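You operate a simulated robot arm through the tools that you are given. There is no shell and no other tool. Be economical: measure what you need, move in short steps, check, and stop when the job is done.

You run a simulated two-armed robot. Do the job below in one go: nothing can be reset, and whatever is moved stays where it is left.

Task
Take the tea towel from the chair end of the table and hang it over the handle of the top drawer.

Only the result counts: the job must be done as asked and must still hold three seconds after the hand-in. Knocking over, shifting, dropping, spilling or breaking anything else fails it. Flat cloth is picked up by pressing the open fingertips on it (5 to 10 N) and closing them slowly along it; thin cloth reads only 2 to 8 mm in the jaws.

Robot
Two 7-joint arms with two-finger parallel grippers on one trunk, on a base that drives. Base frame: it is fixed to the floor where the robot stands at the start and does not move with it; the origin is under the middle of the robot, x ahead of it, y to its left, z up; the surface under the hand at the start is at about z = 750. Lengths are in mm, angles in degrees, forces in N, time in s.
The left shoulder is at the start at [70, 177, 1020], the right one opposite. With the tool pointing down near the work surface each hand reaches from about 300 to 740 mm from the robot's upright axis, wherever it stands, measured 20 degrees to its own side. Payload 3.43 kg a hand.
The TCP of each hand is the grasp point between the finger pads, 30 mm short of the fingertips. In the tool frame z runs along the fingers and y along their closing line. Largest opening 94 mm; finger width 28, thickness 10; the body of the gripper, 50 by 96 mm, starts 55 mm behind the TCP.
Orientation is that of the tool frame in the base frame, as [roll, pitch, yaw] about the fixed x, y, z axes, in that order (R = Rz(yaw) Ry(pitch) Rx(roll)). With the fingers straight down and closing along the base's y, the tool's x points along the base's -x, its y along +y and its z along -z.

Tools
- The arms move only by the tool step_arm. It takes "left_targets", "right_targets" or both (then of equal length, played together; a hand with none holds still); each is a list of rows, each an object of numbers (a shift or turn left out is 0, a gripper value left out holds the last): "tx", "ty", "tz": the shift along the base's x, y, z in mm; "ax", "ay", "az": the turn, a rotation vector about the base's x, y, z in degrees. In form: [{"tx": .., "ty": .., "tz": .., "ax": .., "ay": .., "az": ..}, ...]. A call has 1 to 20 rows; each row shifts and turns the commanded pose from where the row before left it. "left_gripper" and "right_gripper" are, for a hand that has rows, the finger opening in mm, from 0 to 94, set as the call begins (left out, the last holds). Rows are played at 5 a second. More than 50 mm and 8.6 degrees between two rows, or a gripper value outside its range, and nothing of the call is played. A pose out of reach is approached as far as the arm can. The call stops where the force on the tool passes 40 N (or 10 N more than at its start, if that is more) or the arm is blocked; 0.2 s more then pass. The fingers move at their own pace (about 153 mm/s each) and stop on an object; they squeeze with about 29 N. The grip force told is the motor's: it shows also when the fingers shut on nothing. Time passes only in rows, and 0.2 s behind the last, so rows that do not move let the fingers close. It gives the time, the measured TCP pose, the force on the tool (base axes), the opening and the grip force at its end, in the units of the frame above (readings bear some noise), with the torque about the TCP (base axes, N m) and any sound that the robot's microphone picked up, and new pictures: "show" is both (left out), scene, wrist or none (wrist: the cameras of the hands that moved).
- Cameras (640 x 400 px; columns grow to the right, rows downward): "scene" is now at [133.4, 7.4, 1327.3]; the picture's right is [0.09, -1.00, 0.00], its down [-0.66, -0.06, -0.74] and it looks along [0.74, 0.07, -0.67] (base axes); focal length 285 px, centre (320, 200). "left" rides on the left gripper at [76, -14, -103] in its tool frame; the picture's right is [0.18, 0.98, 0.00], its down [-0.75, 0.14, -0.64] and it looks along [-0.63, 0.12, 0.77] (tool axes); focal length 243 px, centre (320, 200). "right" rides on the right gripper at [76, 14, -102] in its tool frame; the picture's right is [-0.18, 0.98, 0.00], its down [-0.75, -0.14, -0.64] and it looks along [-0.63, -0.12, 0.77] (tool axes); focal length 243 px, centre (320, 200). There is no depth. A picture from a camera that has moved, and an enlarged one, comes with that camera's place and axes in the base frame and with its lens.
- lift_body(by): slides the trunk up (or, below 0, down) by that many mm; the arms and the scene camera ride with it, the base frame stays. It gives what a move gives, with no picture.
- base_move(legs): drives the robot by 1 to 6 legs, each [ahead, turn to the left] in mm and degrees, along the robot's own axes; the way and the turn of a leg run together, so that a leg with both is an arc; at most 1500 mm and 180 degrees a leg. The arms and the cameras ride along, it lands a little off, and it stops where it bumps. It gives what a move gives, and a new picture of the scene camera.
- pan_tilt(pan, tilt): turns the head with the scene camera to pan (to the left, within 86 degrees either way) and tilt (down, from -29 to 69), counted from straight ahead of the robot. It gives what a move gives, and a new picture of the scene camera.
- enlarge(camera, box): a new picture of the part [left, top, right, bottom] of that camera's present view, enlarged. It takes no simulated time.
- sign_off(): hands the job in; it is judged then, once.

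Work in short steps. Places have to be worked out from the pictures, the camera data and where the tool is seen: move nearer, look again, correct. Check each grasp and each placing, and mend what went wrong. You have 120 turns and 260 pictures in all, those below and enlarged ones among them. Open the grippers and draw the arms clear of the work before you hand the job in, unless the task says otherwise; then end with one line.

The tools are called after "Call:" as a command line: name --argument value ..., lists and objects as JSON in quotes. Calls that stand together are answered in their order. step_arm: Moves the arms, as the interface text tells. Its arguments: {"type":"object","properties":{"left_targets":{"type":"array","items":{"type":"object","properties":{"tx":{"type":"number"},"ty":{"type":"number"},"tz":{"type":"number"},"ax":{"type":"number"},"ay":{"type":"number"},"az":{"type":"number"}}}},"left_gripper":{"type":"number"},"right_targets":{"type":"array","items":{"type":"object","properties":{"tx":{"type":"number"},"ty":{"type":"number"},"tz":{"type":"number"},"ax":{"type":"number"},"ay":{"type":"number"},"az":{"type":"number"}}}},"right_gripper":{"type":"number"},"show":{"type":"string","enum":["both","scene","wrist","none"]}},"required":[]} The other tools are called the same way: lift_body (by) slides the trunk up or down; base_move (legs) drives the base; pan_tilt (pan, tilt) turns the head that bears the scene camera; enlarge (camera, box) takes an enlarged picture of a part of a camera's view; sign_off () hands the job in.

At the start:

```text
t: 0.0
left_tool_pos: [574.2, 186.3, 966.5]
left_ee_rot: [180.0, 0.0, -179.9]
left_ft_force: [0.2, -0.1, -0.4]
left_moment: [0.05, -0.03, 0.05]
left_gripper_width: 94.0
left_gripper_force: 0.1
right_tool_pos: [337.1, -122.8, 956.8]
right_ee_rot: [-179.9, 0.0, -179.9]
right_ft_force: [0.6, -0.4, 0.0]
right_moment: [-0.01, 0.01, 0.01]
right_gripper_width: 94.1
right_gripper_force: 0.1
trunk travel left (down, up): [-600.0, 240.0]
robot x, y, heading: [1.5, -0.5, -0.2]
head pan, tilt: [5.1, 41.9]
```

scene: 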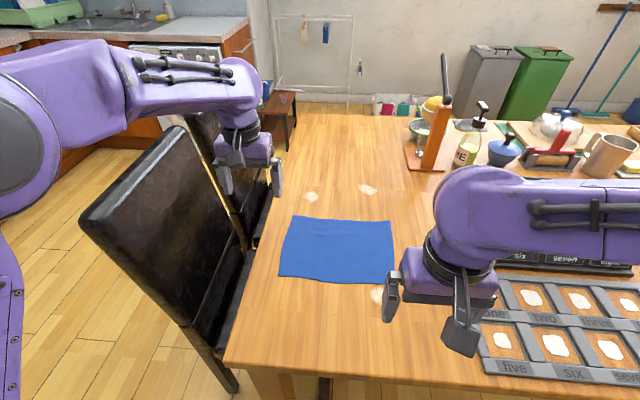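
right: 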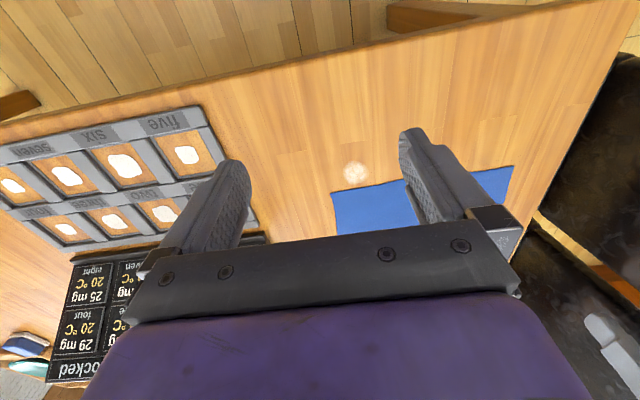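
left: 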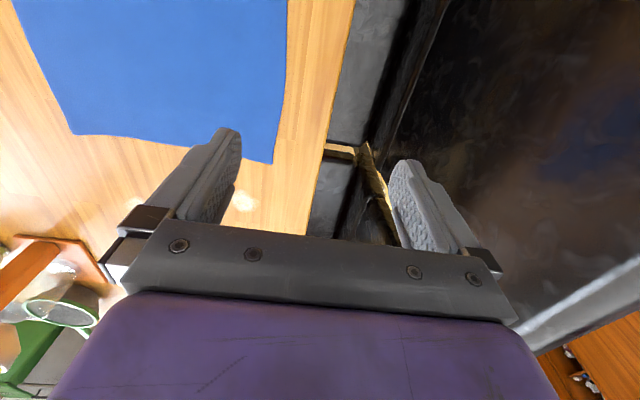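

The blue towel lies on the table near the chair. I look around for the drawers first.

Call:
pan_tilt --pan 70 --tilt 25

Call:
pan_tilt --pan -70 --tilt 25

Call:
pan_tilt --pan 20 --tilt 20

```text
t: 1.4
left_tool_pos: [573.9, 185.8, 966.0]
left_ee_rot: [180.0, 0.0, -179.9]
left_ft_force: [0.1, 0.0, 0.5]
left_moment: [-0.01, -0.02, 0.01]
left_gripper_width: 93.8
left_gripper_force: 0.0
right_tool_pos: [336.2, -122.6, 955.9]
right_ee_rot: [179.9, 0.1, -179.9]
right_ft_force: [-0.7, -0.1, 0.4]
right_moment: [0.0, -0.03, -0.02]
right_gripper_width: 93.9
right_gripper_force: 0.0
trunk travel left (down, up): [-600.0, 240.0]
robot x, y, heading: [1.8, 1.3, -0.0]
head pan, tilt: [70.0, 25.0]
camera scene: at [81.7, 86.5, 1353.3], right [0.94, -0.34, 0.0], down [-0.14, -0.4, -0.91], along [0.31, 0.85, -0.42], focal length 285 px, centre (320, 200)
```

scene: 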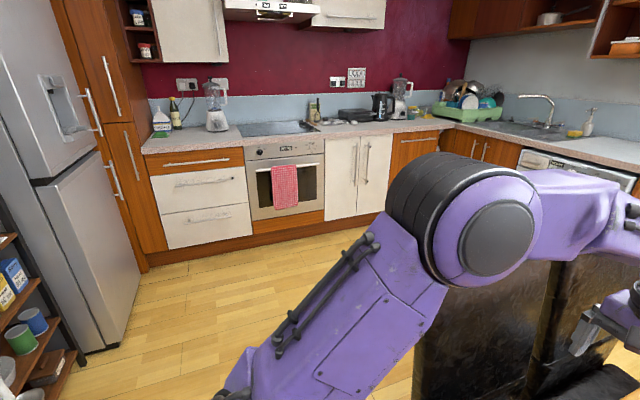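

```text
t: 3.6
left_tool_pos: [574.9, 185.0, 966.1]
left_ee_rot: [-180.0, 0.1, 180.0]
left_ft_force: [-0.4, 0.6, -0.3]
left_moment: [0.0, 0.01, -0.01]
left_gripper_width: 93.6
left_gripper_force: 0.0
right_tool_pos: [337.1, -121.5, 955.2]
right_ee_rot: [-180.0, 0.0, -179.8]
right_ft_force: [-0.2, 0.2, -0.1]
right_moment: [0.02, -0.02, 0.01]
right_gripper_width: 93.9
right_gripper_force: 0.2
trunk travel left (down, up): [-600.0, 240.0]
robot x, y, heading: [-0.7, 1.9, 0.0]
head pan, tilt: [-70.0, 25.0]
camera scene: at [81.6, -86.6, 1353.3], right [-0.94, -0.34, 0.0], down [-0.14, 0.4, -0.91], along [0.31, -0.85, -0.42], focal length 285 px, centre (320, 200)
```

scene: 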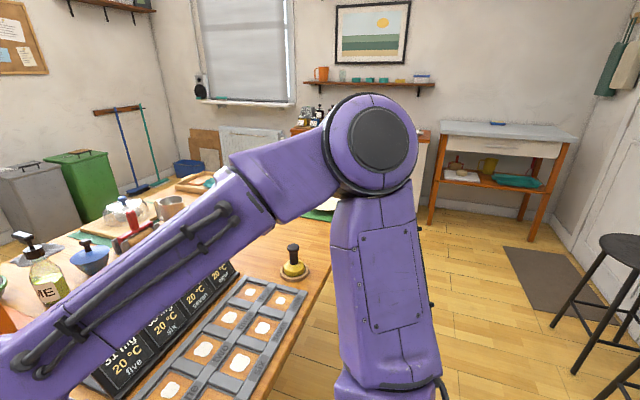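

```text
t: 5.2
left_tool_pos: [574.2, 186.2, 966.1]
left_ee_rot: [180.0, 0.0, 180.0]
left_ft_force: [0.2, 0.1, 1.3]
left_moment: [-0.02, 0.02, 0.0]
left_gripper_width: 94.0
left_gripper_force: 0.2
right_tool_pos: [337.0, -122.1, 956.0]
right_ee_rot: [180.0, 0.0, -179.9]
right_ft_force: [-0.2, 0.6, -0.4]
right_moment: [0.01, 0.0, 0.03]
right_gripper_width: 94.0
right_gripper_force: 0.1
trunk travel left (down, up): [-600.0, 240.0]
robot x, y, heading: [0.1, -3.0, 0.3]
head pan, tilt: [20.0, 20.0]
camera scene: at [137.6, 31.7, 1361.4], right [0.34, -0.94, 0.0], down [-0.32, -0.12, -0.94], along [0.88, 0.32, -0.34], focal length 285 px, centre (320, 200)
```

scene: 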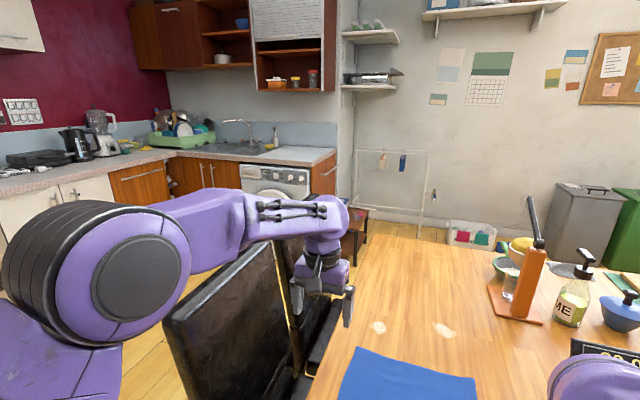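

The drawer stack by the oven is the likely goal; I take a closer look at it.

Call:
pan_tilt --pan 75 --tilt 25

Call:
enlarge --camera "scene" --box '[160, 120, 400, 270]'

Call:
enlarge --camera "scene" --box '[400, 60, 640, 210]'

```text
t: 6.5
left_tool_pos: [575.6, 185.8, 965.9]
left_ee_rot: [180.0, 0.1, -180.0]
left_ft_force: [-0.3, 0.3, 0.7]
left_moment: [0.01, 0.0, 0.02]
left_gripper_width: 94.0
left_gripper_force: 0.1
right_tool_pos: [337.2, -122.8, 954.9]
right_ee_rot: [-180.0, 0.0, -180.0]
right_ft_force: [0.2, -0.7, 0.1]
right_moment: [0.01, -0.01, 0.0]
right_gripper_width: 93.9
right_gripper_force: 0.0
trunk travel left (down, up): [-600.0, 240.0]
robot x, y, heading: [1.0, 0.0, -0.1]
head pan, tilt: [75.0, 25.0]
camera scene: at [74.0, 89.0, 1353.3], right [0.97, -0.26, 0.0], down [-0.11, -0.41, -0.91], along [0.24, 0.88, -0.42], focal length 285 px, centre (320, 200)
```

scene: 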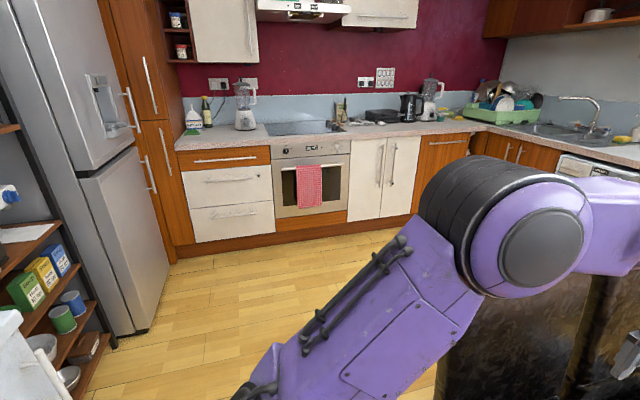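

```text
2.67 times, centred on (280, 195) of scene
camera zoom: at [74.0, 89.0, 1353.3], right [0.97, -0.26, 0.0], down [-0.11, -0.41, -0.91], along [0.24, 0.88, -0.42], focal length 761 px, centre (427, 213)
```

zoom: 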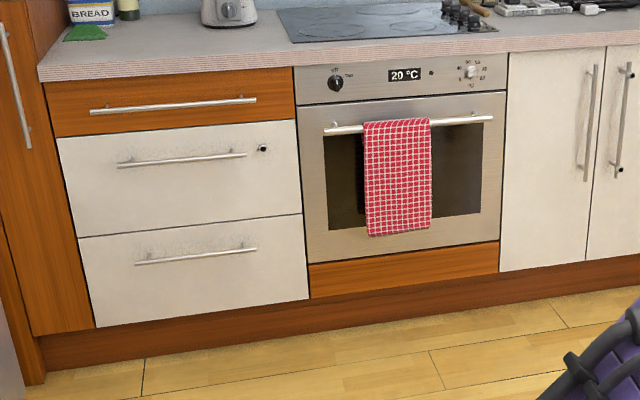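

```text
2.67 times, centred on (520, 135) of scene
camera zoom: at [74.0, 89.0, 1353.3], right [0.97, -0.26, 0.0], down [-0.11, -0.41, -0.91], along [0.24, 0.88, -0.42], focal length 761 px, centre (-213, 373)
```

zoom: 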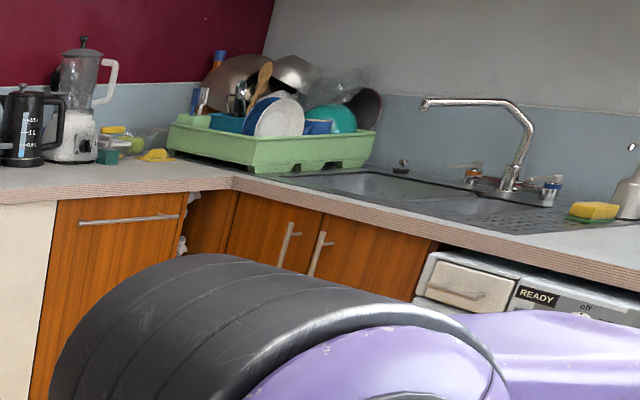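

Towel is about 200 (x) by 280 (y), x 500–700, y −137…143. The goal is the wooden top drawer's bar at about [-60, 2050, 795]. I bring the left hand above the left short edge with the jaws closing along y.

Call:
step_arm --left_targets '[{"tx": 9, "ty": -26, "tz": -40}, {"tx": 9, "ty": -27, "tz": -40}, {"tx": 8, "ty": -27, "tz": -40}, {}]' --left_gripper 70 --show "wrist"

Call:
pan_tilt --pan 5 --tilt 48

```text
t: 7.5
left_tool_pos: [599.9, 107.4, 847.0]
left_ee_rot: [180.0, -0.1, 180.0]
left_ft_force: [-0.3, 0.0, -0.2]
left_moment: [-0.01, 0.0, 0.0]
left_gripper_width: 70.0
left_gripper_force: 0.1
right_tool_pos: [337.0, -122.3, 956.7]
right_ee_rot: [180.0, 0.2, -179.9]
right_ft_force: [-0.6, 0.5, -0.2]
right_moment: [0.0, -0.02, 0.01]
right_gripper_width: 93.9
right_gripper_force: 0.1
trunk travel left (down, up): [-600.0, 240.0]
robot x, y, heading: [0.8, 0.4, 0.1]
head pan, tilt: [75.0, 25.0]
camera left: at [524.9, 93.0, 947.3], right [-0.18, 0.98, 0.0], down [0.75, 0.14, 0.64], along [0.63, 0.12, -0.77], focal length 243 px, centre (320, 200)
```

left: 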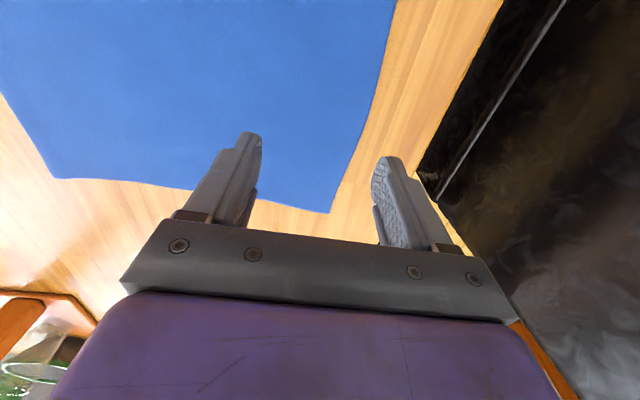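

```text
t: 8.9
left_tool_pos: [600.4, 106.2, 845.8]
left_ee_rot: [-180.0, 0.1, -180.0]
left_ft_force: [-0.3, 0.3, -0.2]
left_moment: [-0.02, -0.01, -0.02]
left_gripper_width: 69.8
left_gripper_force: 0.1
right_tool_pos: [336.8, -122.5, 956.2]
right_ee_rot: [180.0, 0.0, -179.9]
right_ft_force: [0.2, 0.2, 0.2]
right_moment: [-0.01, 0.0, 0.06]
right_gripper_width: 93.5
right_gripper_force: 0.0
trunk travel left (down, up): [-600.0, 240.0]
robot x, y, heading: [-1.8, 1.1, -0.2]
head pan, tilt: [5.0, 48.0]
camera scene: at [128.6, 6.9, 1318.6], right [0.09, -1.0, 0.0], down [-0.74, -0.07, -0.67], along [0.67, 0.06, -0.74], focal length 285 px, centre (320, 200)
```

scene: 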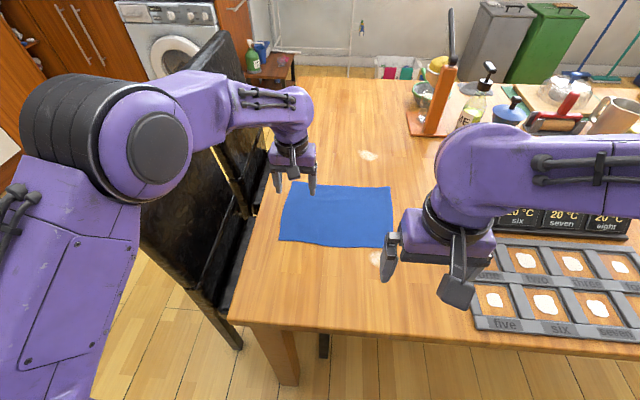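

The towel's left edge is at y≈138, far edge x≈701. I set the jaw to 50 mm and descend to just above it.

Call:
step_arm --left_targets '[{"tz": -30}, {"tz": -22, "ty": -2}, {"tz": -5}, {"tz": -2}, {}]' --left_gripper 50 --show "wrist"

```text
t: 10.1
left_tool_pos: [599.9, 104.0, 788.6]
left_ee_rot: [-179.9, 0.1, 179.9]
left_ft_force: [1.4, -0.5, 0.5]
left_moment: [0.0, -0.03, -0.01]
left_gripper_width: 49.8
left_gripper_force: 0.0
right_tool_pos: [336.7, -121.2, 956.2]
right_ee_rot: [180.0, 0.0, -179.9]
right_ft_force: [-0.3, 0.3, -0.3]
right_moment: [0.01, -0.02, 0.0]
right_gripper_width: 94.1
right_gripper_force: 0.1
trunk travel left (down, up): [-600.0, 240.0]
robot x, y, heading: [1.6, 2.6, -0.1]
head pan, tilt: [5.0, 48.0]
camera left: at [525.4, 89.7, 889.5], right [-0.18, 0.98, 0.0], down [0.75, 0.14, 0.64], along [0.63, 0.12, -0.77], focal length 243 px, centre (320, 200)
```

left: 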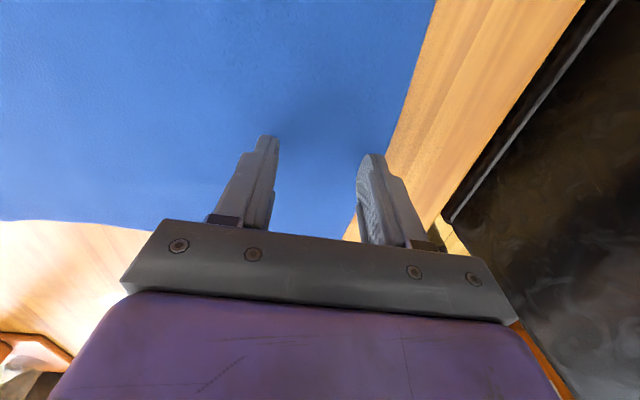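

Not in contact yet; I step down in small steps until the press force shows.

Call:
step_arm --left_targets '[{"tz": -3}, {"tz": -2}, {"tz": -2}, {}]' --show "none"

```text
t: 11.1
left_tool_pos: [600.0, 103.7, 781.8]
left_ee_rot: [-179.9, 0.1, 180.0]
left_ft_force: [0.3, 0.2, 6.5]
left_moment: [0.19, 0.03, 0.0]
left_gripper_width: 50.0
left_gripper_force: 0.0
right_tool_pos: [337.3, -121.9, 956.3]
right_ee_rot: [-180.0, 0.2, -180.0]
right_ft_force: [0.2, -0.6, -0.4]
right_moment: [-0.03, 0.03, -0.01]
right_gripper_width: 93.8
right_gripper_force: 0.1
trunk travel left (down, up): [-600.0, 240.0]
robot x, y, heading: [-1.8, -1.1, -0.1]
head pan, tilt: [5.0, 48.0]
```

6.5 N of press force: right range. I close in stages along the cloth.

Call:
step_arm --left_targets '[{}]' --left_gripper 40 --show "none"

Call:
step_arm --left_targets '[{}]' --left_gripper 30 --show "wrist"

```text
t: 11.5
left_tool_pos: [600.3, 102.0, 782.3]
left_ee_rot: [-179.9, 0.0, 180.0]
left_ft_force: [0.6, -1.2, 8.7]
left_moment: [0.13, -0.01, -0.07]
left_gripper_width: 39.1
left_gripper_force: 0.1
right_tool_pos: [336.6, -123.7, 955.8]
right_ee_rot: [180.0, 0.0, -179.9]
right_ft_force: [-0.7, -0.6, 0.1]
right_moment: [0.0, 0.01, 0.02]
right_gripper_width: 94.2
right_gripper_force: 0.0
trunk travel left (down, up): [-600.0, 240.0]
robot x, y, heading: [3.6, -0.4, 0.0]
head pan, tilt: [5.0, 48.0]
```

```text
t: 11.9
left_tool_pos: [599.9, 103.7, 781.6]
left_ee_rot: [-179.9, 0.1, 179.9]
left_ft_force: [1.0, -1.8, 9.1]
left_moment: [0.15, -0.05, -0.02]
left_gripper_width: 29.1
left_gripper_force: 0.0
right_tool_pos: [336.2, -123.4, 956.9]
right_ee_rot: [-179.9, 0.1, -179.9]
right_ft_force: [0.2, -0.8, -0.7]
right_moment: [-0.01, -0.03, 0.03]
right_gripper_width: 94.1
right_gripper_force: 0.0
trunk travel left (down, up): [-600.0, 240.0]
robot x, y, heading: [0.8, 3.2, 0.0]
head pan, tilt: [5.0, 48.0]
camera left: at [524.9, 89.4, 883.2], right [-0.18, 0.98, 0.0], down [0.75, 0.14, 0.64], along [0.63, 0.12, -0.77], focal length 243 px, centre (320, 200)
```

left: 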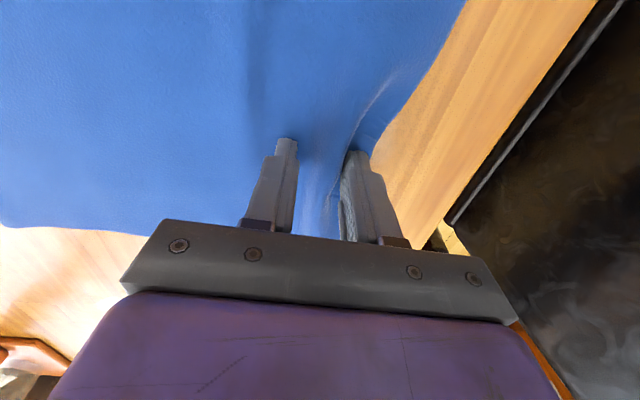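

The cloth is folding up between the tips; I close the rest.

Call:
step_arm --left_targets '[{}]' --left_gripper 20 --show "none"

Call:
step_arm --left_targets '[{}]' --left_gripper 10 --show "none"

Call:
step_arm --left_targets '[{}, {}, {}]' --left_gripper 0 --show "none"

Call:
step_arm --left_targets '[{"tz": 20}, {"tz": 30}, {"tz": 30}, {}]'

```text
t: 12.3
left_tool_pos: [599.0, 102.8, 782.2]
left_ee_rot: [179.9, 0.0, 179.9]
left_ft_force: [0.4, -0.4, 11.4]
left_moment: [0.12, 0.01, -0.01]
left_gripper_width: 19.0
left_gripper_force: 0.0
right_tool_pos: [336.0, -122.4, 957.4]
right_ee_rot: [-179.9, 0.0, -179.9]
right_ft_force: [-0.2, -0.5, 0.3]
right_moment: [-0.03, 0.01, 0.0]
right_gripper_width: 93.9
right_gripper_force: 0.0
trunk travel left (down, up): [-600.0, 240.0]
robot x, y, heading: [-1.7, -0.1, 0.1]
head pan, tilt: [5.0, 48.0]
```

```text
t: 12.7
left_tool_pos: [599.7, 102.9, 780.5]
left_ee_rot: [180.0, 0.1, 180.0]
left_ft_force: [0.5, -0.2, 10.9]
left_moment: [0.11, -0.03, -0.04]
left_gripper_width: 9.6
left_gripper_force: 0.0
right_tool_pos: [337.1, -122.2, 956.4]
right_ee_rot: [-179.9, 0.0, -179.9]
right_ft_force: [-0.5, -0.8, 0.9]
right_moment: [-0.01, 0.02, 0.0]
right_gripper_width: 94.0
right_gripper_force: 0.0
trunk travel left (down, up): [-600.0, 240.0]
robot x, y, heading: [2.9, 2.7, -0.1]
head pan, tilt: [5.0, 48.0]
```

```text
t: 13.5
left_tool_pos: [599.0, 104.6, 781.6]
left_ee_rot: [180.0, 0.0, 180.0]
left_ft_force: [1.5, 2.8, 12.9]
left_moment: [0.18, -0.01, 0.0]
left_gripper_width: 6.7
left_gripper_force: 29.2
right_tool_pos: [335.8, -121.3, 956.0]
right_ee_rot: [-180.0, 0.1, -179.9]
right_ft_force: [-1.1, -0.9, 0.4]
right_moment: [0.05, 0.03, -0.03]
right_gripper_width: 94.0
right_gripper_force: 0.0
trunk travel left (down, up): [-600.0, 240.0]
robot x, y, heading: [-1.4, 0.5, -0.0]
head pan, tilt: [5.0, 48.0]
```

```text
t: 14.5
left_tool_pos: [601.0, 104.0, 859.6]
left_ee_rot: [-179.9, 0.0, 179.9]
left_ft_force: [-0.1, 0.2, -0.1]
left_moment: [0.0, -0.02, 0.0]
left_gripper_width: 6.4
left_gripper_force: 28.9
right_tool_pos: [337.4, -122.5, 954.9]
right_ee_rot: [-179.9, 0.0, 180.0]
right_ft_force: [0.3, 0.8, -0.4]
right_moment: [-0.04, -0.01, 0.01]
right_gripper_width: 94.1
right_gripper_force: 0.0
trunk travel left (down, up): [-600.0, 240.0]
robot x, y, heading: [0.5, -4.6, -0.1]
head pan, tilt: [5.0, 48.0]
camera scene: at [128.9, 6.9, 1318.5], right [0.09, -1.0, 0.0], down [-0.74, -0.06, -0.67], along [0.67, 0.06, -0.74], focal length 285 px, centre (320, 200)
camera left: at [525.7, 89.7, 961.8], right [-0.18, 0.98, 0.0], down [0.75, 0.14, 0.64], along [0.63, 0.12, -0.77], focal length 243 px, centre (320, 200)
```

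scene: 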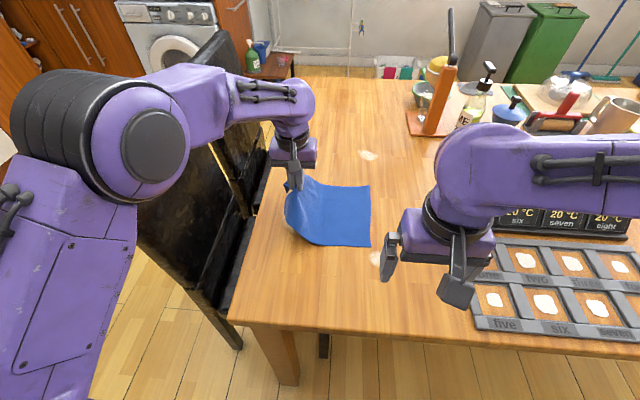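
left: 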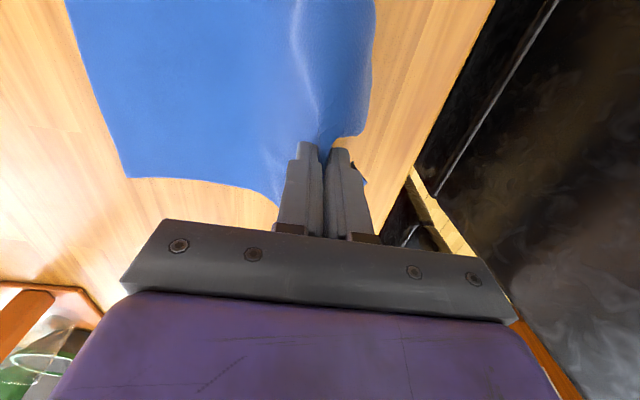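

The towel is gripped (6.4 mm, 29 N). I lift it well clear and draw it toward the robot.

Call:
step_arm --left_targets '[{"tz": 40}, {"tz": 40}, {"tz": 40}, {"tz": 40}, {"tz": 40}, {"tz": 40, "tx": -20}, {"tz": 30, "tx": -40}, {"tx": -45}, {"tx": -45}, {}]'

Call:
pan_tilt --pan 45 --tilt 40

```text
t: 16.7
left_tool_pos: [450.5, 103.3, 1129.7]
left_ee_rot: [180.0, -0.2, -179.9]
left_ft_force: [0.6, -0.1, -0.1]
left_moment: [0.04, 0.05, -0.02]
left_gripper_width: 6.5
left_gripper_force: 28.8
right_tool_pos: [338.2, -122.7, 955.5]
right_ee_rot: [-180.0, 0.0, -179.8]
right_ft_force: [0.5, -0.5, -0.4]
right_moment: [-0.01, 0.03, -0.01]
right_gripper_width: 94.0
right_gripper_force: 0.0
trunk travel left (down, up): [-600.0, 240.0]
robot x, y, heading: [1.9, -1.4, 0.1]
head pan, tilt: [5.0, 48.0]
camera scene: at [129.9, 6.4, 1318.4], right [0.09, -1.0, 0.0], down [-0.74, -0.06, -0.67], along [0.67, 0.06, -0.74], focal length 285 px, centre (320, 200)
camera left: at [375.4, 88.9, 1231.8], right [-0.18, 0.98, 0.0], down [0.75, 0.14, 0.64], along [0.63, 0.12, -0.77], focal length 243 px, centre (320, 200)
```

scene: 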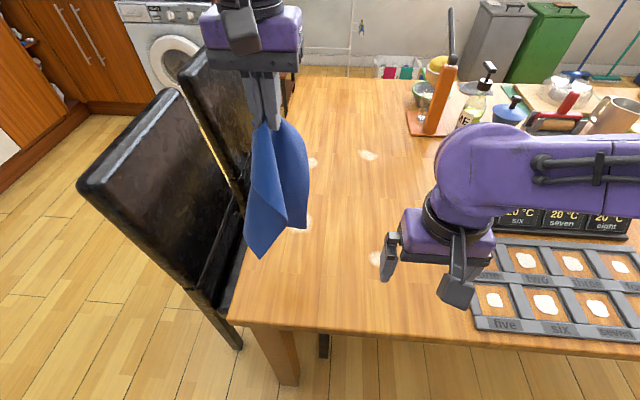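
left: 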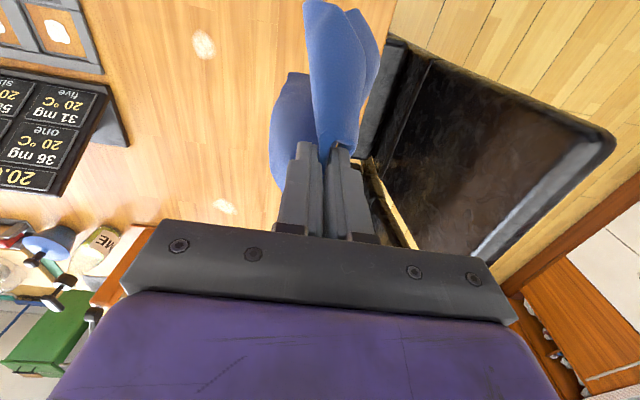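

```text
t: 17.8
left_tool_pos: [450.0, 103.1, 1130.0]
left_ee_rot: [-180.0, 0.1, -180.0]
left_ft_force: [-0.9, 0.2, 0.4]
left_moment: [-0.01, -0.02, -0.03]
left_gripper_width: 6.5
left_gripper_force: 29.1
right_tool_pos: [337.0, -124.8, 955.9]
right_ee_rot: [180.0, 0.1, -179.9]
right_ft_force: [0.5, -0.3, -0.1]
right_moment: [0.01, -0.01, 0.0]
right_gripper_width: 93.9
right_gripper_force: 0.1
trunk travel left (down, up): [-600.0, 240.0]
robot x, y, heading: [1.1, -0.8, 0.0]
head pan, tilt: [45.0, 40.0]
camera scene: at [110.3, 59.9, 1330.0], right [0.71, -0.71, 0.0], down [-0.46, -0.45, -0.77], along [0.54, 0.54, -0.64], focal length 285 px, centre (320, 200)
```

scene: 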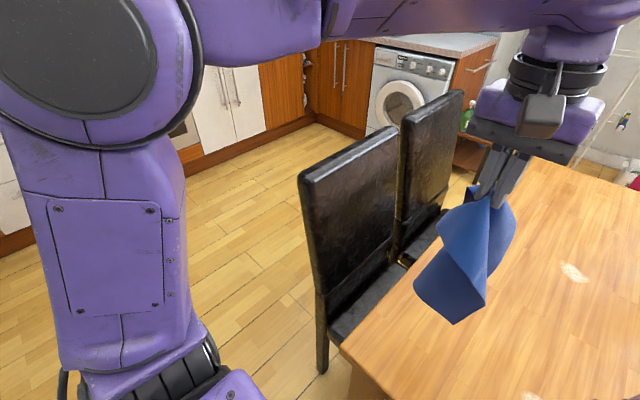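

Two chairs at x≥420. I back off 200 mm, turn to face the drawers and look.

Call:
base_move --legs '[[-200, 0], [0, 90]]'

Call:
pan_tilt --pan 0 --tilt 30

```text
t: 23.2
left_tool_pos: [-304.1, 448.8, 1130.2]
left_ee_rot: [180.0, -0.1, -89.6]
left_ft_force: [-1.0, -0.5, -0.1]
left_moment: [-0.01, 0.0, -0.02]
left_gripper_width: 2.4
left_gripper_force: 29.0
right_tool_pos: [-77.7, 339.1, 955.3]
right_ee_rot: [-179.9, 0.1, -89.5]
right_ft_force: [0.5, -0.7, 0.1]
right_moment: [0.0, -0.01, -0.04]
right_gripper_width: 94.0
right_gripper_force: 0.1
trunk travel left (down, up): [-600.0, 240.0]
robot x, y, heading: [-199.5, -0.0, 90.5]
head pan, tilt: [45.0, 40.0]
camera scene: at [-258.3, 109.7, 1330.0], right [0.7, 0.71, 0.0], down [0.46, -0.45, -0.77], along [-0.55, 0.54, -0.64], focal length 285 px, centre (320, 200)
```

scene: 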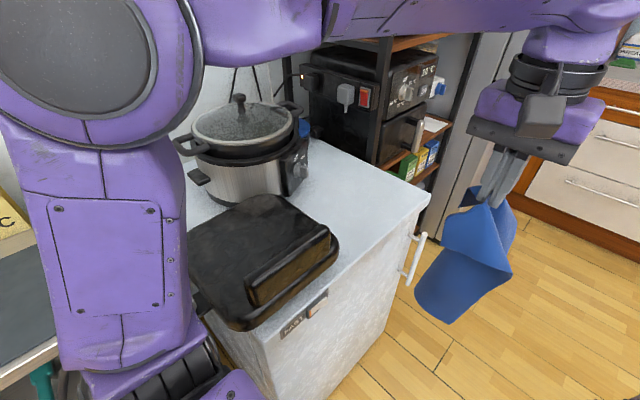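

```text
t: 24.3
left_tool_pos: [-303.9, 447.4, 1130.5]
left_ee_rot: [179.9, 0.0, -89.5]
left_ft_force: [0.7, 0.1, 0.1]
left_moment: [0.01, -0.03, -0.05]
left_gripper_width: 2.4
left_gripper_force: 29.1
right_tool_pos: [-77.4, 337.4, 956.0]
right_ee_rot: [-180.0, 0.0, -89.6]
right_ft_force: [-0.3, -0.1, 0.1]
right_moment: [0.02, 0.0, 0.0]
right_gripper_width: 93.8
right_gripper_force: 0.1
trunk travel left (down, up): [-600.0, 240.0]
robot x, y, heading: [-195.2, 0.9, 90.4]
head pan, tilt: [0.0, 30.0]
camera scene: at [-198.4, 140.5, 1345.3], right [1.0, 0.01, 0.0], down [0.0, -0.5, -0.87], along [-0.01, 0.87, -0.5], focal length 285 px, centre (320, 200)
```

scene: 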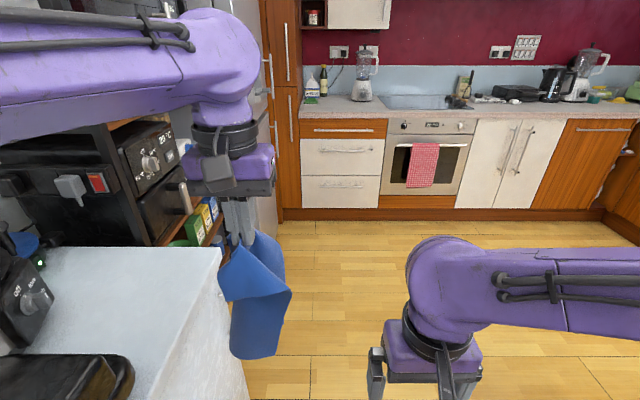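

The grip reads 2.4 mm but the towel is still held. An appliance stands on the left and chairs on the right, so I raise the trunk to lift the elbows and go through the middle of the gap.

Call:
lift_body --by 200

Call:
base_move --legs '[[0, -30], [300, 0], [0, 30]]'

Call:
pan_tilt --pan 45 --tilt 45

Call:
pan_tilt --pan -50 --tilt 45

```text
t: 26.5
left_tool_pos: [-304.1, 448.5, 1331.5]
left_ee_rot: [180.0, -0.1, -89.7]
left_ft_force: [0.1, -0.1, -0.1]
left_moment: [-0.01, 0.0, -0.03]
left_gripper_width: 2.4
left_gripper_force: 29.1
right_tool_pos: [-78.3, 336.6, 1156.3]
right_ee_rot: [-180.0, 0.0, -89.5]
right_ft_force: [0.6, 0.0, -0.3]
right_moment: [0.0, 0.01, 0.03]
right_gripper_width: 94.2
right_gripper_force: 0.1
trunk travel left (down, up): [-800.0, 40.0]
robot x, y, heading: [-197.3, -1.1, 90.4]
head pan, tilt: [0.0, 30.0]
```

```text
t: 31.5
left_tool_pos: [-150.6, 712.2, 1330.8]
left_ee_rot: [-180.0, 0.0, -89.8]
left_ft_force: [-0.2, 0.2, -0.3]
left_moment: [-0.04, 0.0, -0.05]
left_gripper_width: 2.2
left_gripper_force: 28.8
right_tool_pos: [73.9, 601.0, 1154.5]
right_ee_rot: [179.9, 0.1, -89.5]
right_ft_force: [0.1, -0.5, 0.2]
right_moment: [-0.01, 0.0, 0.01]
right_gripper_width: 94.0
right_gripper_force: 0.1
trunk travel left (down, up): [-800.0, 40.0]
robot x, y, heading: [-49.7, 262.8, 90.1]
head pan, tilt: [0.0, 30.0]
camera scene: at [-47.1, 403.5, 1545.3], right [1.0, 0.0, 0.0], down [0.0, -0.5, -0.87], along [0.0, 0.87, -0.5], focal length 285 px, centre (320, 200)
```

scene: 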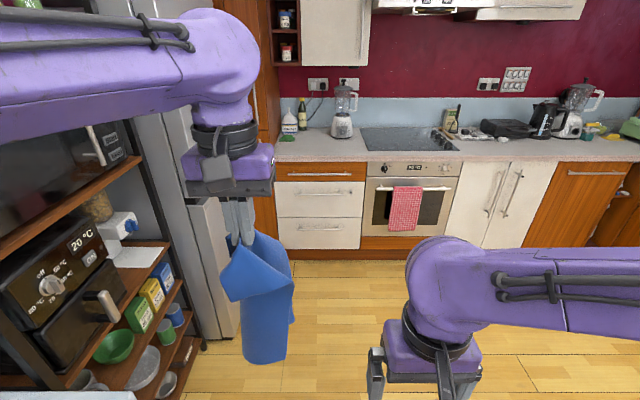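

```text
t: 32.6
left_tool_pos: [-151.3, 712.9, 1329.8]
left_ee_rot: [180.0, -0.1, -89.7]
left_ft_force: [-0.2, -0.1, -0.1]
left_moment: [-0.02, 0.01, -0.02]
left_gripper_width: 2.4
left_gripper_force: 28.6
right_tool_pos: [74.5, 600.0, 1156.6]
right_ee_rot: [179.9, 0.1, -89.8]
right_ft_force: [-0.8, 0.2, 0.2]
right_moment: [-0.02, 0.01, -0.01]
right_gripper_width: 94.1
right_gripper_force: 0.1
trunk travel left (down, up): [-800.0, 40.0]
robot x, y, heading: [-46.5, 261.0, 90.1]
head pan, tilt: [45.0, 45.0]
camera scene: at [-104.9, 370.2, 1522.8], right [0.71, 0.71, 0.0], down [0.5, -0.5, -0.71], along [-0.5, 0.5, -0.71], focal length 285 px, centre (320, 200)
```

scene: 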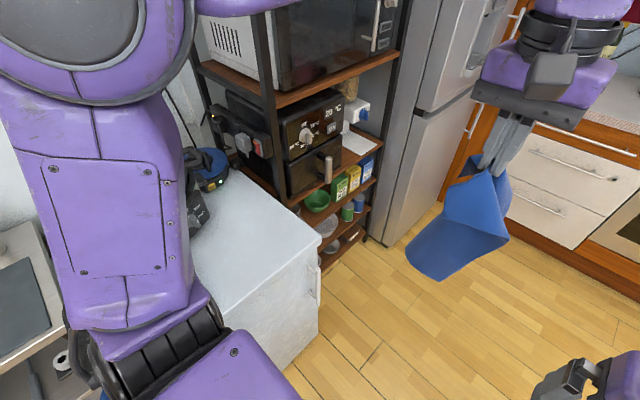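

```text
t: 34.3
left_tool_pos: [-153.2, 712.5, 1331.0]
left_ee_rot: [-179.9, 0.0, -89.7]
left_ft_force: [0.3, 0.1, -0.2]
left_moment: [0.01, -0.01, -0.01]
left_gripper_width: 2.3
left_gripper_force: 28.9
right_tool_pos: [74.0, 601.0, 1155.6]
right_ee_rot: [179.9, 0.0, -89.8]
right_ft_force: [0.0, -0.5, 0.5]
right_moment: [-0.01, 0.01, 0.01]
right_gripper_width: 94.0
right_gripper_force: 0.0
trunk travel left (down, up): [-800.0, 40.0]
robot x, y, heading: [-43.4, 261.5, 89.9]
head pan, tilt: [-50.0, 45.0]
camera scene: at [14.5, 365.3, 1522.8], right [0.65, -0.76, 0.0], down [-0.54, -0.46, -0.71], along [0.54, 0.46, -0.71], focal length 285 px, centre (320, 200)
```

scene: 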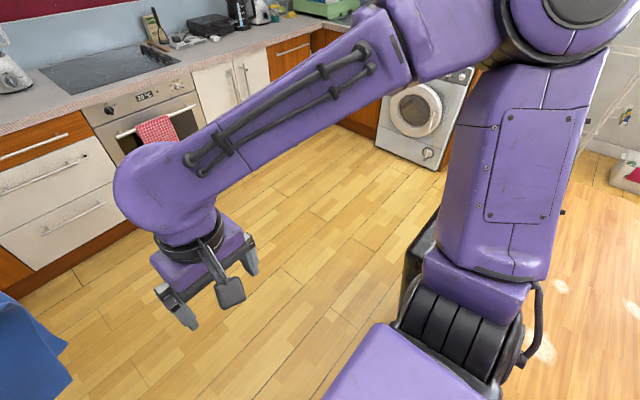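

Clearances look fine on both sides. I drive ahead with a small shift to the right so the left hand lines up with the bar's middle.

Call:
base_move --legs '[[0, -8], [750, 0], [0, 8]]'

Call:
pan_tilt --pan 10 --tilt 40

```text
t: 39.6
left_tool_pos: [-48.2, 1449.3, 1329.6]
left_ee_rot: [179.9, 0.0, -89.8]
left_ft_force: [-0.2, 0.0, -0.5]
left_moment: [-0.03, 0.03, -0.04]
left_gripper_width: 2.4
left_gripper_force: 29.0
right_tool_pos: [175.5, 1337.5, 1155.1]
right_ee_rot: [180.0, 0.1, -89.6]
right_ft_force: [0.6, -0.8, 0.0]
right_moment: [-0.04, 0.03, 0.02]
right_gripper_width: 94.2
right_gripper_force: 0.1
trunk travel left (down, up): [-800.0, 40.0]
robot x, y, heading: [55.4, 1001.2, 90.0]
head pan, tilt: [-50.0, 45.0]
camera scene: at [117.6, 1103.0, 1522.7], right [0.64, -0.76, 0.0], down [-0.54, -0.46, -0.71], along [0.54, 0.46, -0.71], focal length 285 px, centre (320, 200)
```

scene: 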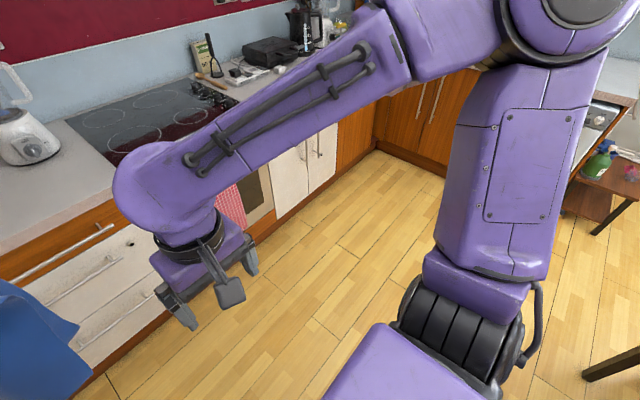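

```text
t: 40.9
left_tool_pos: [-51.6, 1450.1, 1330.4]
left_ee_rot: [179.9, 0.1, -89.9]
left_ft_force: [0.5, -0.3, 0.2]
left_moment: [0.03, 0.0, -0.03]
left_gripper_width: 2.5
left_gripper_force: 28.4
right_tool_pos: [174.0, 1339.0, 1157.0]
right_ee_rot: [179.9, 0.0, -89.8]
right_ft_force: [-0.6, 0.3, 0.9]
right_moment: [0.01, -0.03, 0.02]
right_gripper_width: 93.8
right_gripper_force: 0.1
trunk travel left (down, up): [-800.0, 40.0]
robot x, y, heading: [55.0, 1000.4, 90.0]
head pan, tilt: [10.0, 40.0]
camera scene: at [38.2, 1134.7, 1530.0], right [0.98, 0.18, 0.0], down [0.11, -0.63, -0.77], along [-0.13, 0.75, -0.64], focal length 285 px, centre (320, 200)
```

scene: 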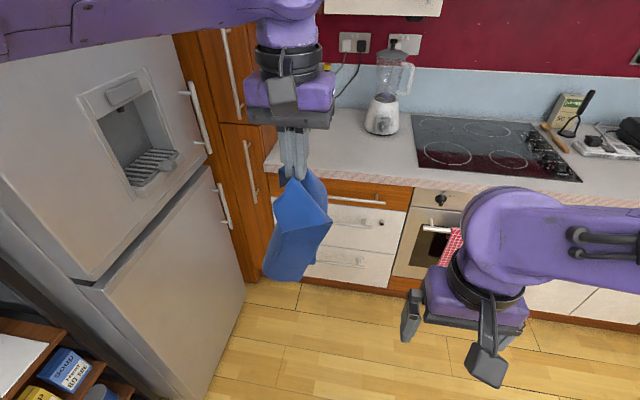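

I enlarge the drawer area to triangulate the bar.

Call:
enlarge --camera "scene" --box '[240, 140, 480, 290]'

```text
2.67 times, centred on (360, 215) of scene
camera zoom: at [38.2, 1134.7, 1530.0], right [0.98, 0.18, 0.0], down [0.11, -0.63, -0.77], along [-0.13, 0.75, -0.64], focal length 761 px, centre (213, 160)
```

zoom: 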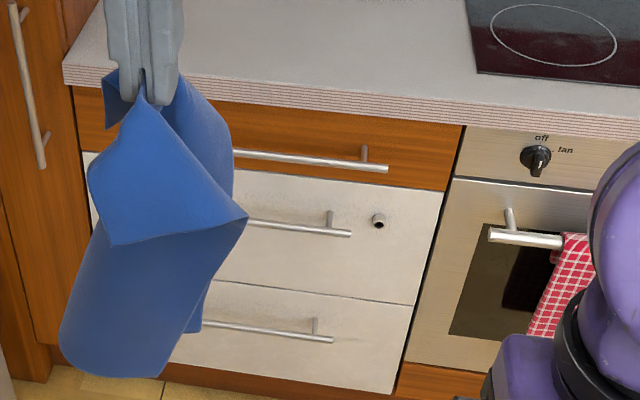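

Triangulated: bar at about y≈2006, z≈834, x from −245 to 146, sticking out ~35 mm. I yaw the hand 90° so the fold ridge runs along the bar with the flap toward me, watching the drape.

Call:
step_arm --left_targets '[{"az": 8.2}, {"az": 8.2}, {"az": 8.2}, {"az": 8.2}, {"az": 8.2}, {"az": 8.2}, {"az": 8.2}, {"az": 8.2}, {"az": 8.2}, {"az": 8.2}, {"az": 8.0}, {}, {}]'

```text
t: 43.7
left_tool_pos: [-50.4, 1449.3, 1330.1]
left_ee_rot: [179.9, 0.0, 0.2]
left_ft_force: [0.7, -0.1, 0.2]
left_moment: [0.0, 0.03, -0.05]
left_gripper_width: 2.4
left_gripper_force: 29.1
right_tool_pos: [175.0, 1337.8, 1155.0]
right_ee_rot: [179.9, 0.0, -89.7]
right_ft_force: [0.8, 0.7, -0.5]
right_moment: [0.0, 0.01, -0.01]
right_gripper_width: 94.0
right_gripper_force: 0.0
trunk travel left (down, up): [-800.0, 40.0]
robot x, y, heading: [52.5, 1002.7, 90.5]
head pan, tilt: [10.0, 40.0]
camera scene: at [38.3, 1134.6, 1530.0], right [0.98, 0.18, 0.0], down [0.11, -0.63, -0.77], along [-0.14, 0.75, -0.64], focal length 285 px, centre (320, 200)
camera left: at [26.6, 1464.7, 1432.1], right [0.19, -0.98, 0.0], down [-0.75, -0.14, 0.64], along [-0.63, -0.12, -0.77], focal length 243 px, centre (320, 200)
```

scene: 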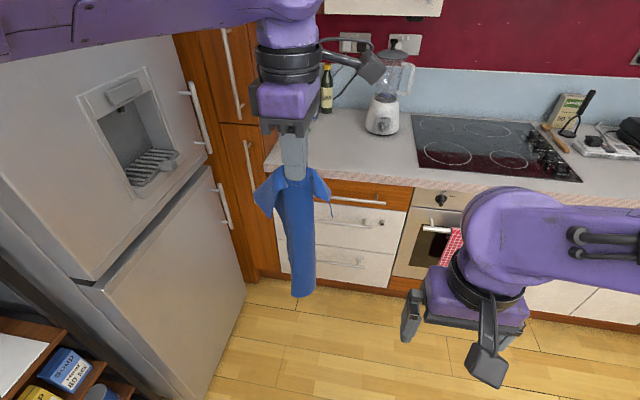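
left: 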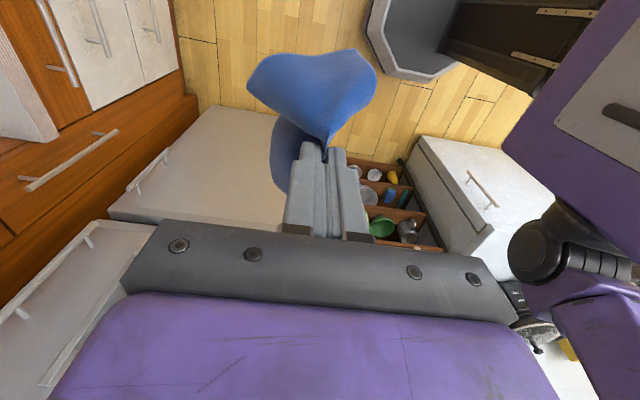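

The sheet's wide direction now lies along y, which is wrong for the gap; the earlier yaw had it flat to the drawer. I turn back and then pitch the fingers up toward the drawer by ~65°.

Call:
step_arm --left_targets '[{"az": -8.2}, {"az": -8.2}, {"az": -8.2}, {"az": -8.2}, {"az": -8.2}, {"az": -8.2}, {"az": -8.2}, {"az": -8.2}, {"az": -8.2}, {"az": -8.2}, {"az": -8.0}, {}]' --show "none"

Call:
step_arm --left_targets '[{"ax": 8.1}, {"ax": 8.1}, {"ax": 8.1}, {"ax": 8.1}, {"ax": 8.1}, {"ax": 8.1}, {"ax": 8.1}, {"ax": 8.1}, {}, {}]'

```text
t: 46.3
left_tool_pos: [-51.0, 1449.3, 1330.3]
left_ee_rot: [-180.0, 0.0, -89.9]
left_ft_force: [0.3, -0.1, -0.9]
left_moment: [-0.01, -0.01, 0.04]
left_gripper_width: 2.4
left_gripper_force: 29.0
right_tool_pos: [175.7, 1338.4, 1155.4]
right_ee_rot: [179.9, 0.0, -89.7]
right_ft_force: [-0.9, -0.5, -0.5]
right_moment: [-0.02, 0.02, -0.03]
right_gripper_width: 94.0
right_gripper_force: 0.0
trunk travel left (down, up): [-800.0, 40.0]
robot x, y, heading: [52.5, 1000.5, 90.0]
head pan, tilt: [10.0, 40.0]
```

```text
t: 48.5
left_tool_pos: [-50.2, 1449.9, 1329.7]
left_ee_rot: [-179.7, 64.8, -89.5]
left_ft_force: [-0.5, 1.0, 0.0]
left_moment: [0.01, 0.0, 0.08]
left_gripper_width: 2.4
left_gripper_force: 29.1
right_tool_pos: [174.7, 1338.1, 1155.4]
right_ee_rot: [-180.0, 0.0, -89.7]
right_ft_force: [0.2, 0.2, 0.4]
right_moment: [0.01, 0.0, -0.01]
right_gripper_width: 93.9
right_gripper_force: 0.0
trunk travel left (down, up): [-800.0, 40.0]
robot x, y, heading: [51.8, 1003.4, 90.0]
head pan, tilt: [10.0, 40.0]
camera scene: at [38.2, 1134.6, 1530.0], right [0.98, 0.18, 0.0], down [0.11, -0.63, -0.77], along [-0.14, 0.75, -0.64], focal length 285 px, centre (320, 200)
camera left: at [-35.4, 1325.2, 1304.3], right [-0.98, -0.08, -0.17], down [-0.14, -0.26, 0.95], along [-0.12, 0.96, 0.24], focal length 243 px, centre (320, 200)
```

scene: 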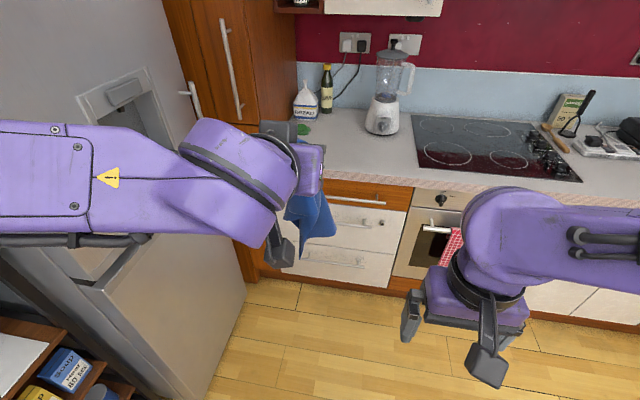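
left: 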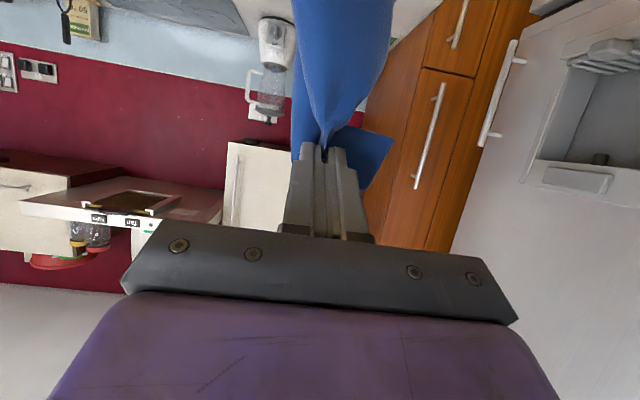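

The towel hangs freely from the fingertips. I drive 350 mm closer and turn the right hand so its camera can watch the bar from the side.

Call:
base_move --legs '[[350, 0]]'

Call:
step_arm --right_targets '[{"az": 8.3, "tx": 15}, {"az": 8.3, "tx": 15}, {"az": 8.3, "tx": 15}, {"az": 8.3, "tx": 15}, {"az": 8.3, "tx": 15}, {"az": 8.3, "tx": 15}, {}]' --show "wrist"

```text
t: 50.7
left_tool_pos: [-50.8, 1798.2, 1331.6]
left_ee_rot: [-179.6, 64.9, -89.7]
left_ft_force: [0.8, -0.8, 0.2]
left_moment: [-0.01, 0.0, -0.02]
left_gripper_width: 2.8
left_gripper_force: 29.2
right_tool_pos: [175.4, 1685.4, 1156.8]
right_ee_rot: [179.9, 0.0, -89.9]
right_ft_force: [0.1, 0.4, 0.4]
right_moment: [-0.01, -0.02, -0.02]
right_gripper_width: 94.0
right_gripper_force: 0.1
trunk travel left (down, up): [-800.0, 40.0]
robot x, y, heading: [54.9, 1348.7, 89.8]
head pan, tilt: [10.0, 40.0]
camera scene: at [38.0, 1482.5, 1530.2], right [0.98, 0.17, 0.0], down [0.11, -0.63, -0.77], along [-0.13, 0.76, -0.64], focal length 285 px, centre (320, 200)
```

scene: 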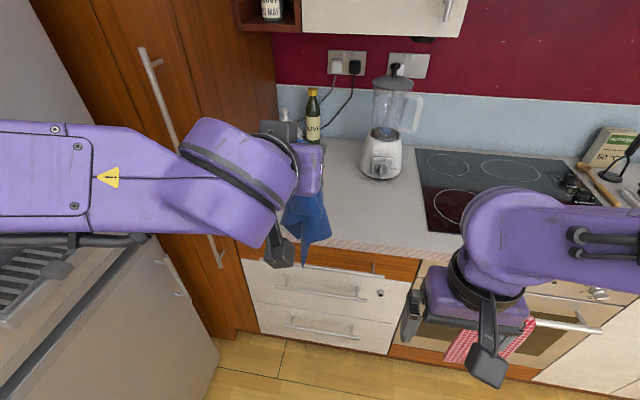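

```text
t: 52.3
left_tool_pos: [-50.3, 1799.9, 1330.2]
left_ee_rot: [-179.6, 64.9, -89.8]
left_ft_force: [0.3, 0.2, -0.7]
left_moment: [0.01, -0.01, 0.06]
left_gripper_width: 2.5
left_gripper_force: 29.3
right_tool_pos: [264.8, 1686.6, 1156.7]
right_ee_rot: [180.0, 0.1, -40.0]
right_ft_force: [-0.7, -0.6, 0.0]
right_moment: [-0.01, 0.0, 0.0]
right_gripper_width: 94.2
right_gripper_force: 0.1
trunk travel left (down, up): [-800.0, 40.0]
robot x, y, heading: [54.3, 1352.0, 89.9]
head pan, tilt: [10.0, 40.0]
camera right: at [314.8, 1627.3, 1259.1], right [-0.77, -0.63, 0.0], down [-0.49, 0.59, 0.64], along [-0.41, 0.5, -0.77], focal length 243 px, centre (320, 200)
```

right: 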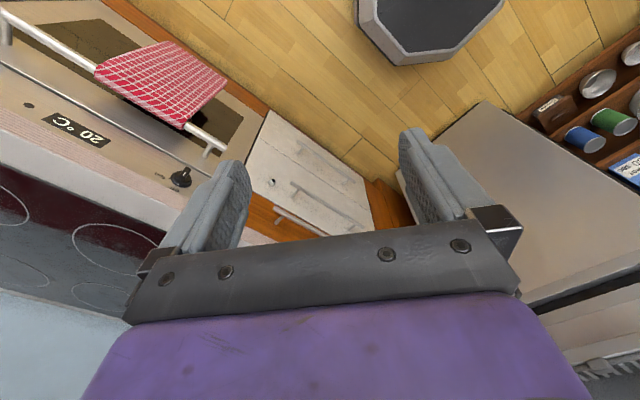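

I tilt the right hand up by 30° and lower it for a flatter side view of the bar.

Call:
step_arm --right_targets '[{"ax": 5.8, "ay": 4.8, "tz": -20, "tx": 15}, {"ax": 5.8, "ay": 4.8, "tz": -20, "tx": 15}, {"ax": 5.8, "ay": 4.8, "tz": -20, "tx": 15}, {"ax": 5.8, "ay": 4.8, "tz": -20, "tx": 15}, {}]' --show "wrist"

```text
t: 53.5
left_tool_pos: [-51.6, 1799.3, 1330.3]
left_ee_rot: [-179.6, 64.8, -89.7]
left_ft_force: [-0.2, 0.6, -0.2]
left_moment: [-0.02, -0.01, 0.01]
left_gripper_width: 2.3
left_gripper_force: 29.2
right_tool_pos: [335.5, 1726.5, 1086.3]
right_ee_rot: [-174.2, 29.6, -38.5]
right_ft_force: [0.1, -0.2, 0.7]
right_moment: [-0.01, 0.0, -0.03]
right_gripper_width: 94.1
right_gripper_force: 0.0
right hand out of reach, approached as far as the arm can: row 2, 3, 4
trunk travel left (down, up): [-800.0, 40.0]
robot x, y, heading: [53.6, 1350.5, 89.9]
head pan, tilt: [10.0, 40.0]
camera right: at [411.3, 1634.8, 1135.9], right [-0.77, -0.63, 0.0], down [-0.21, 0.27, 0.94], along [-0.6, 0.73, -0.34], focal length 243 px, centre (320, 200)
```

right: 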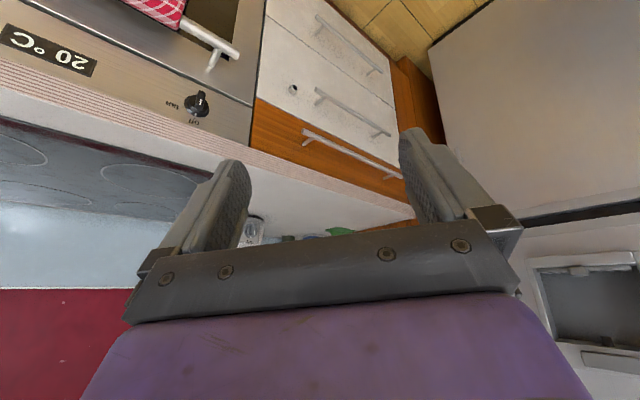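

Call:
enlarge --camera "right" --box '[230, 80, 422, 200]'

```text
3.33 times, centred on (326, 140) of right
camera zoom: at [411.3, 1634.8, 1135.9], right [-0.77, -0.63, 0.0], down [-0.21, 0.27, 0.94], along [-0.6, 0.73, -0.34], focal length 809 px, centre (300, 400)
```

zoom: 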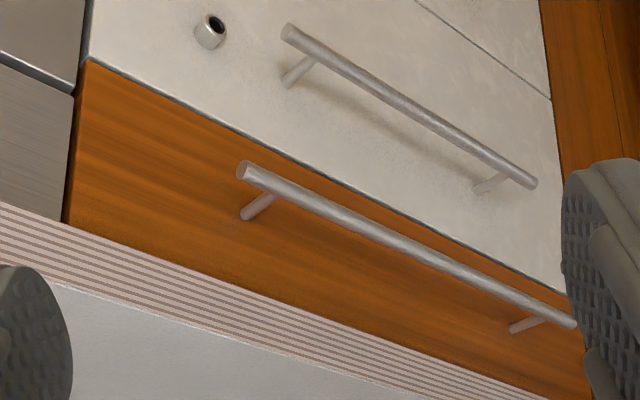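

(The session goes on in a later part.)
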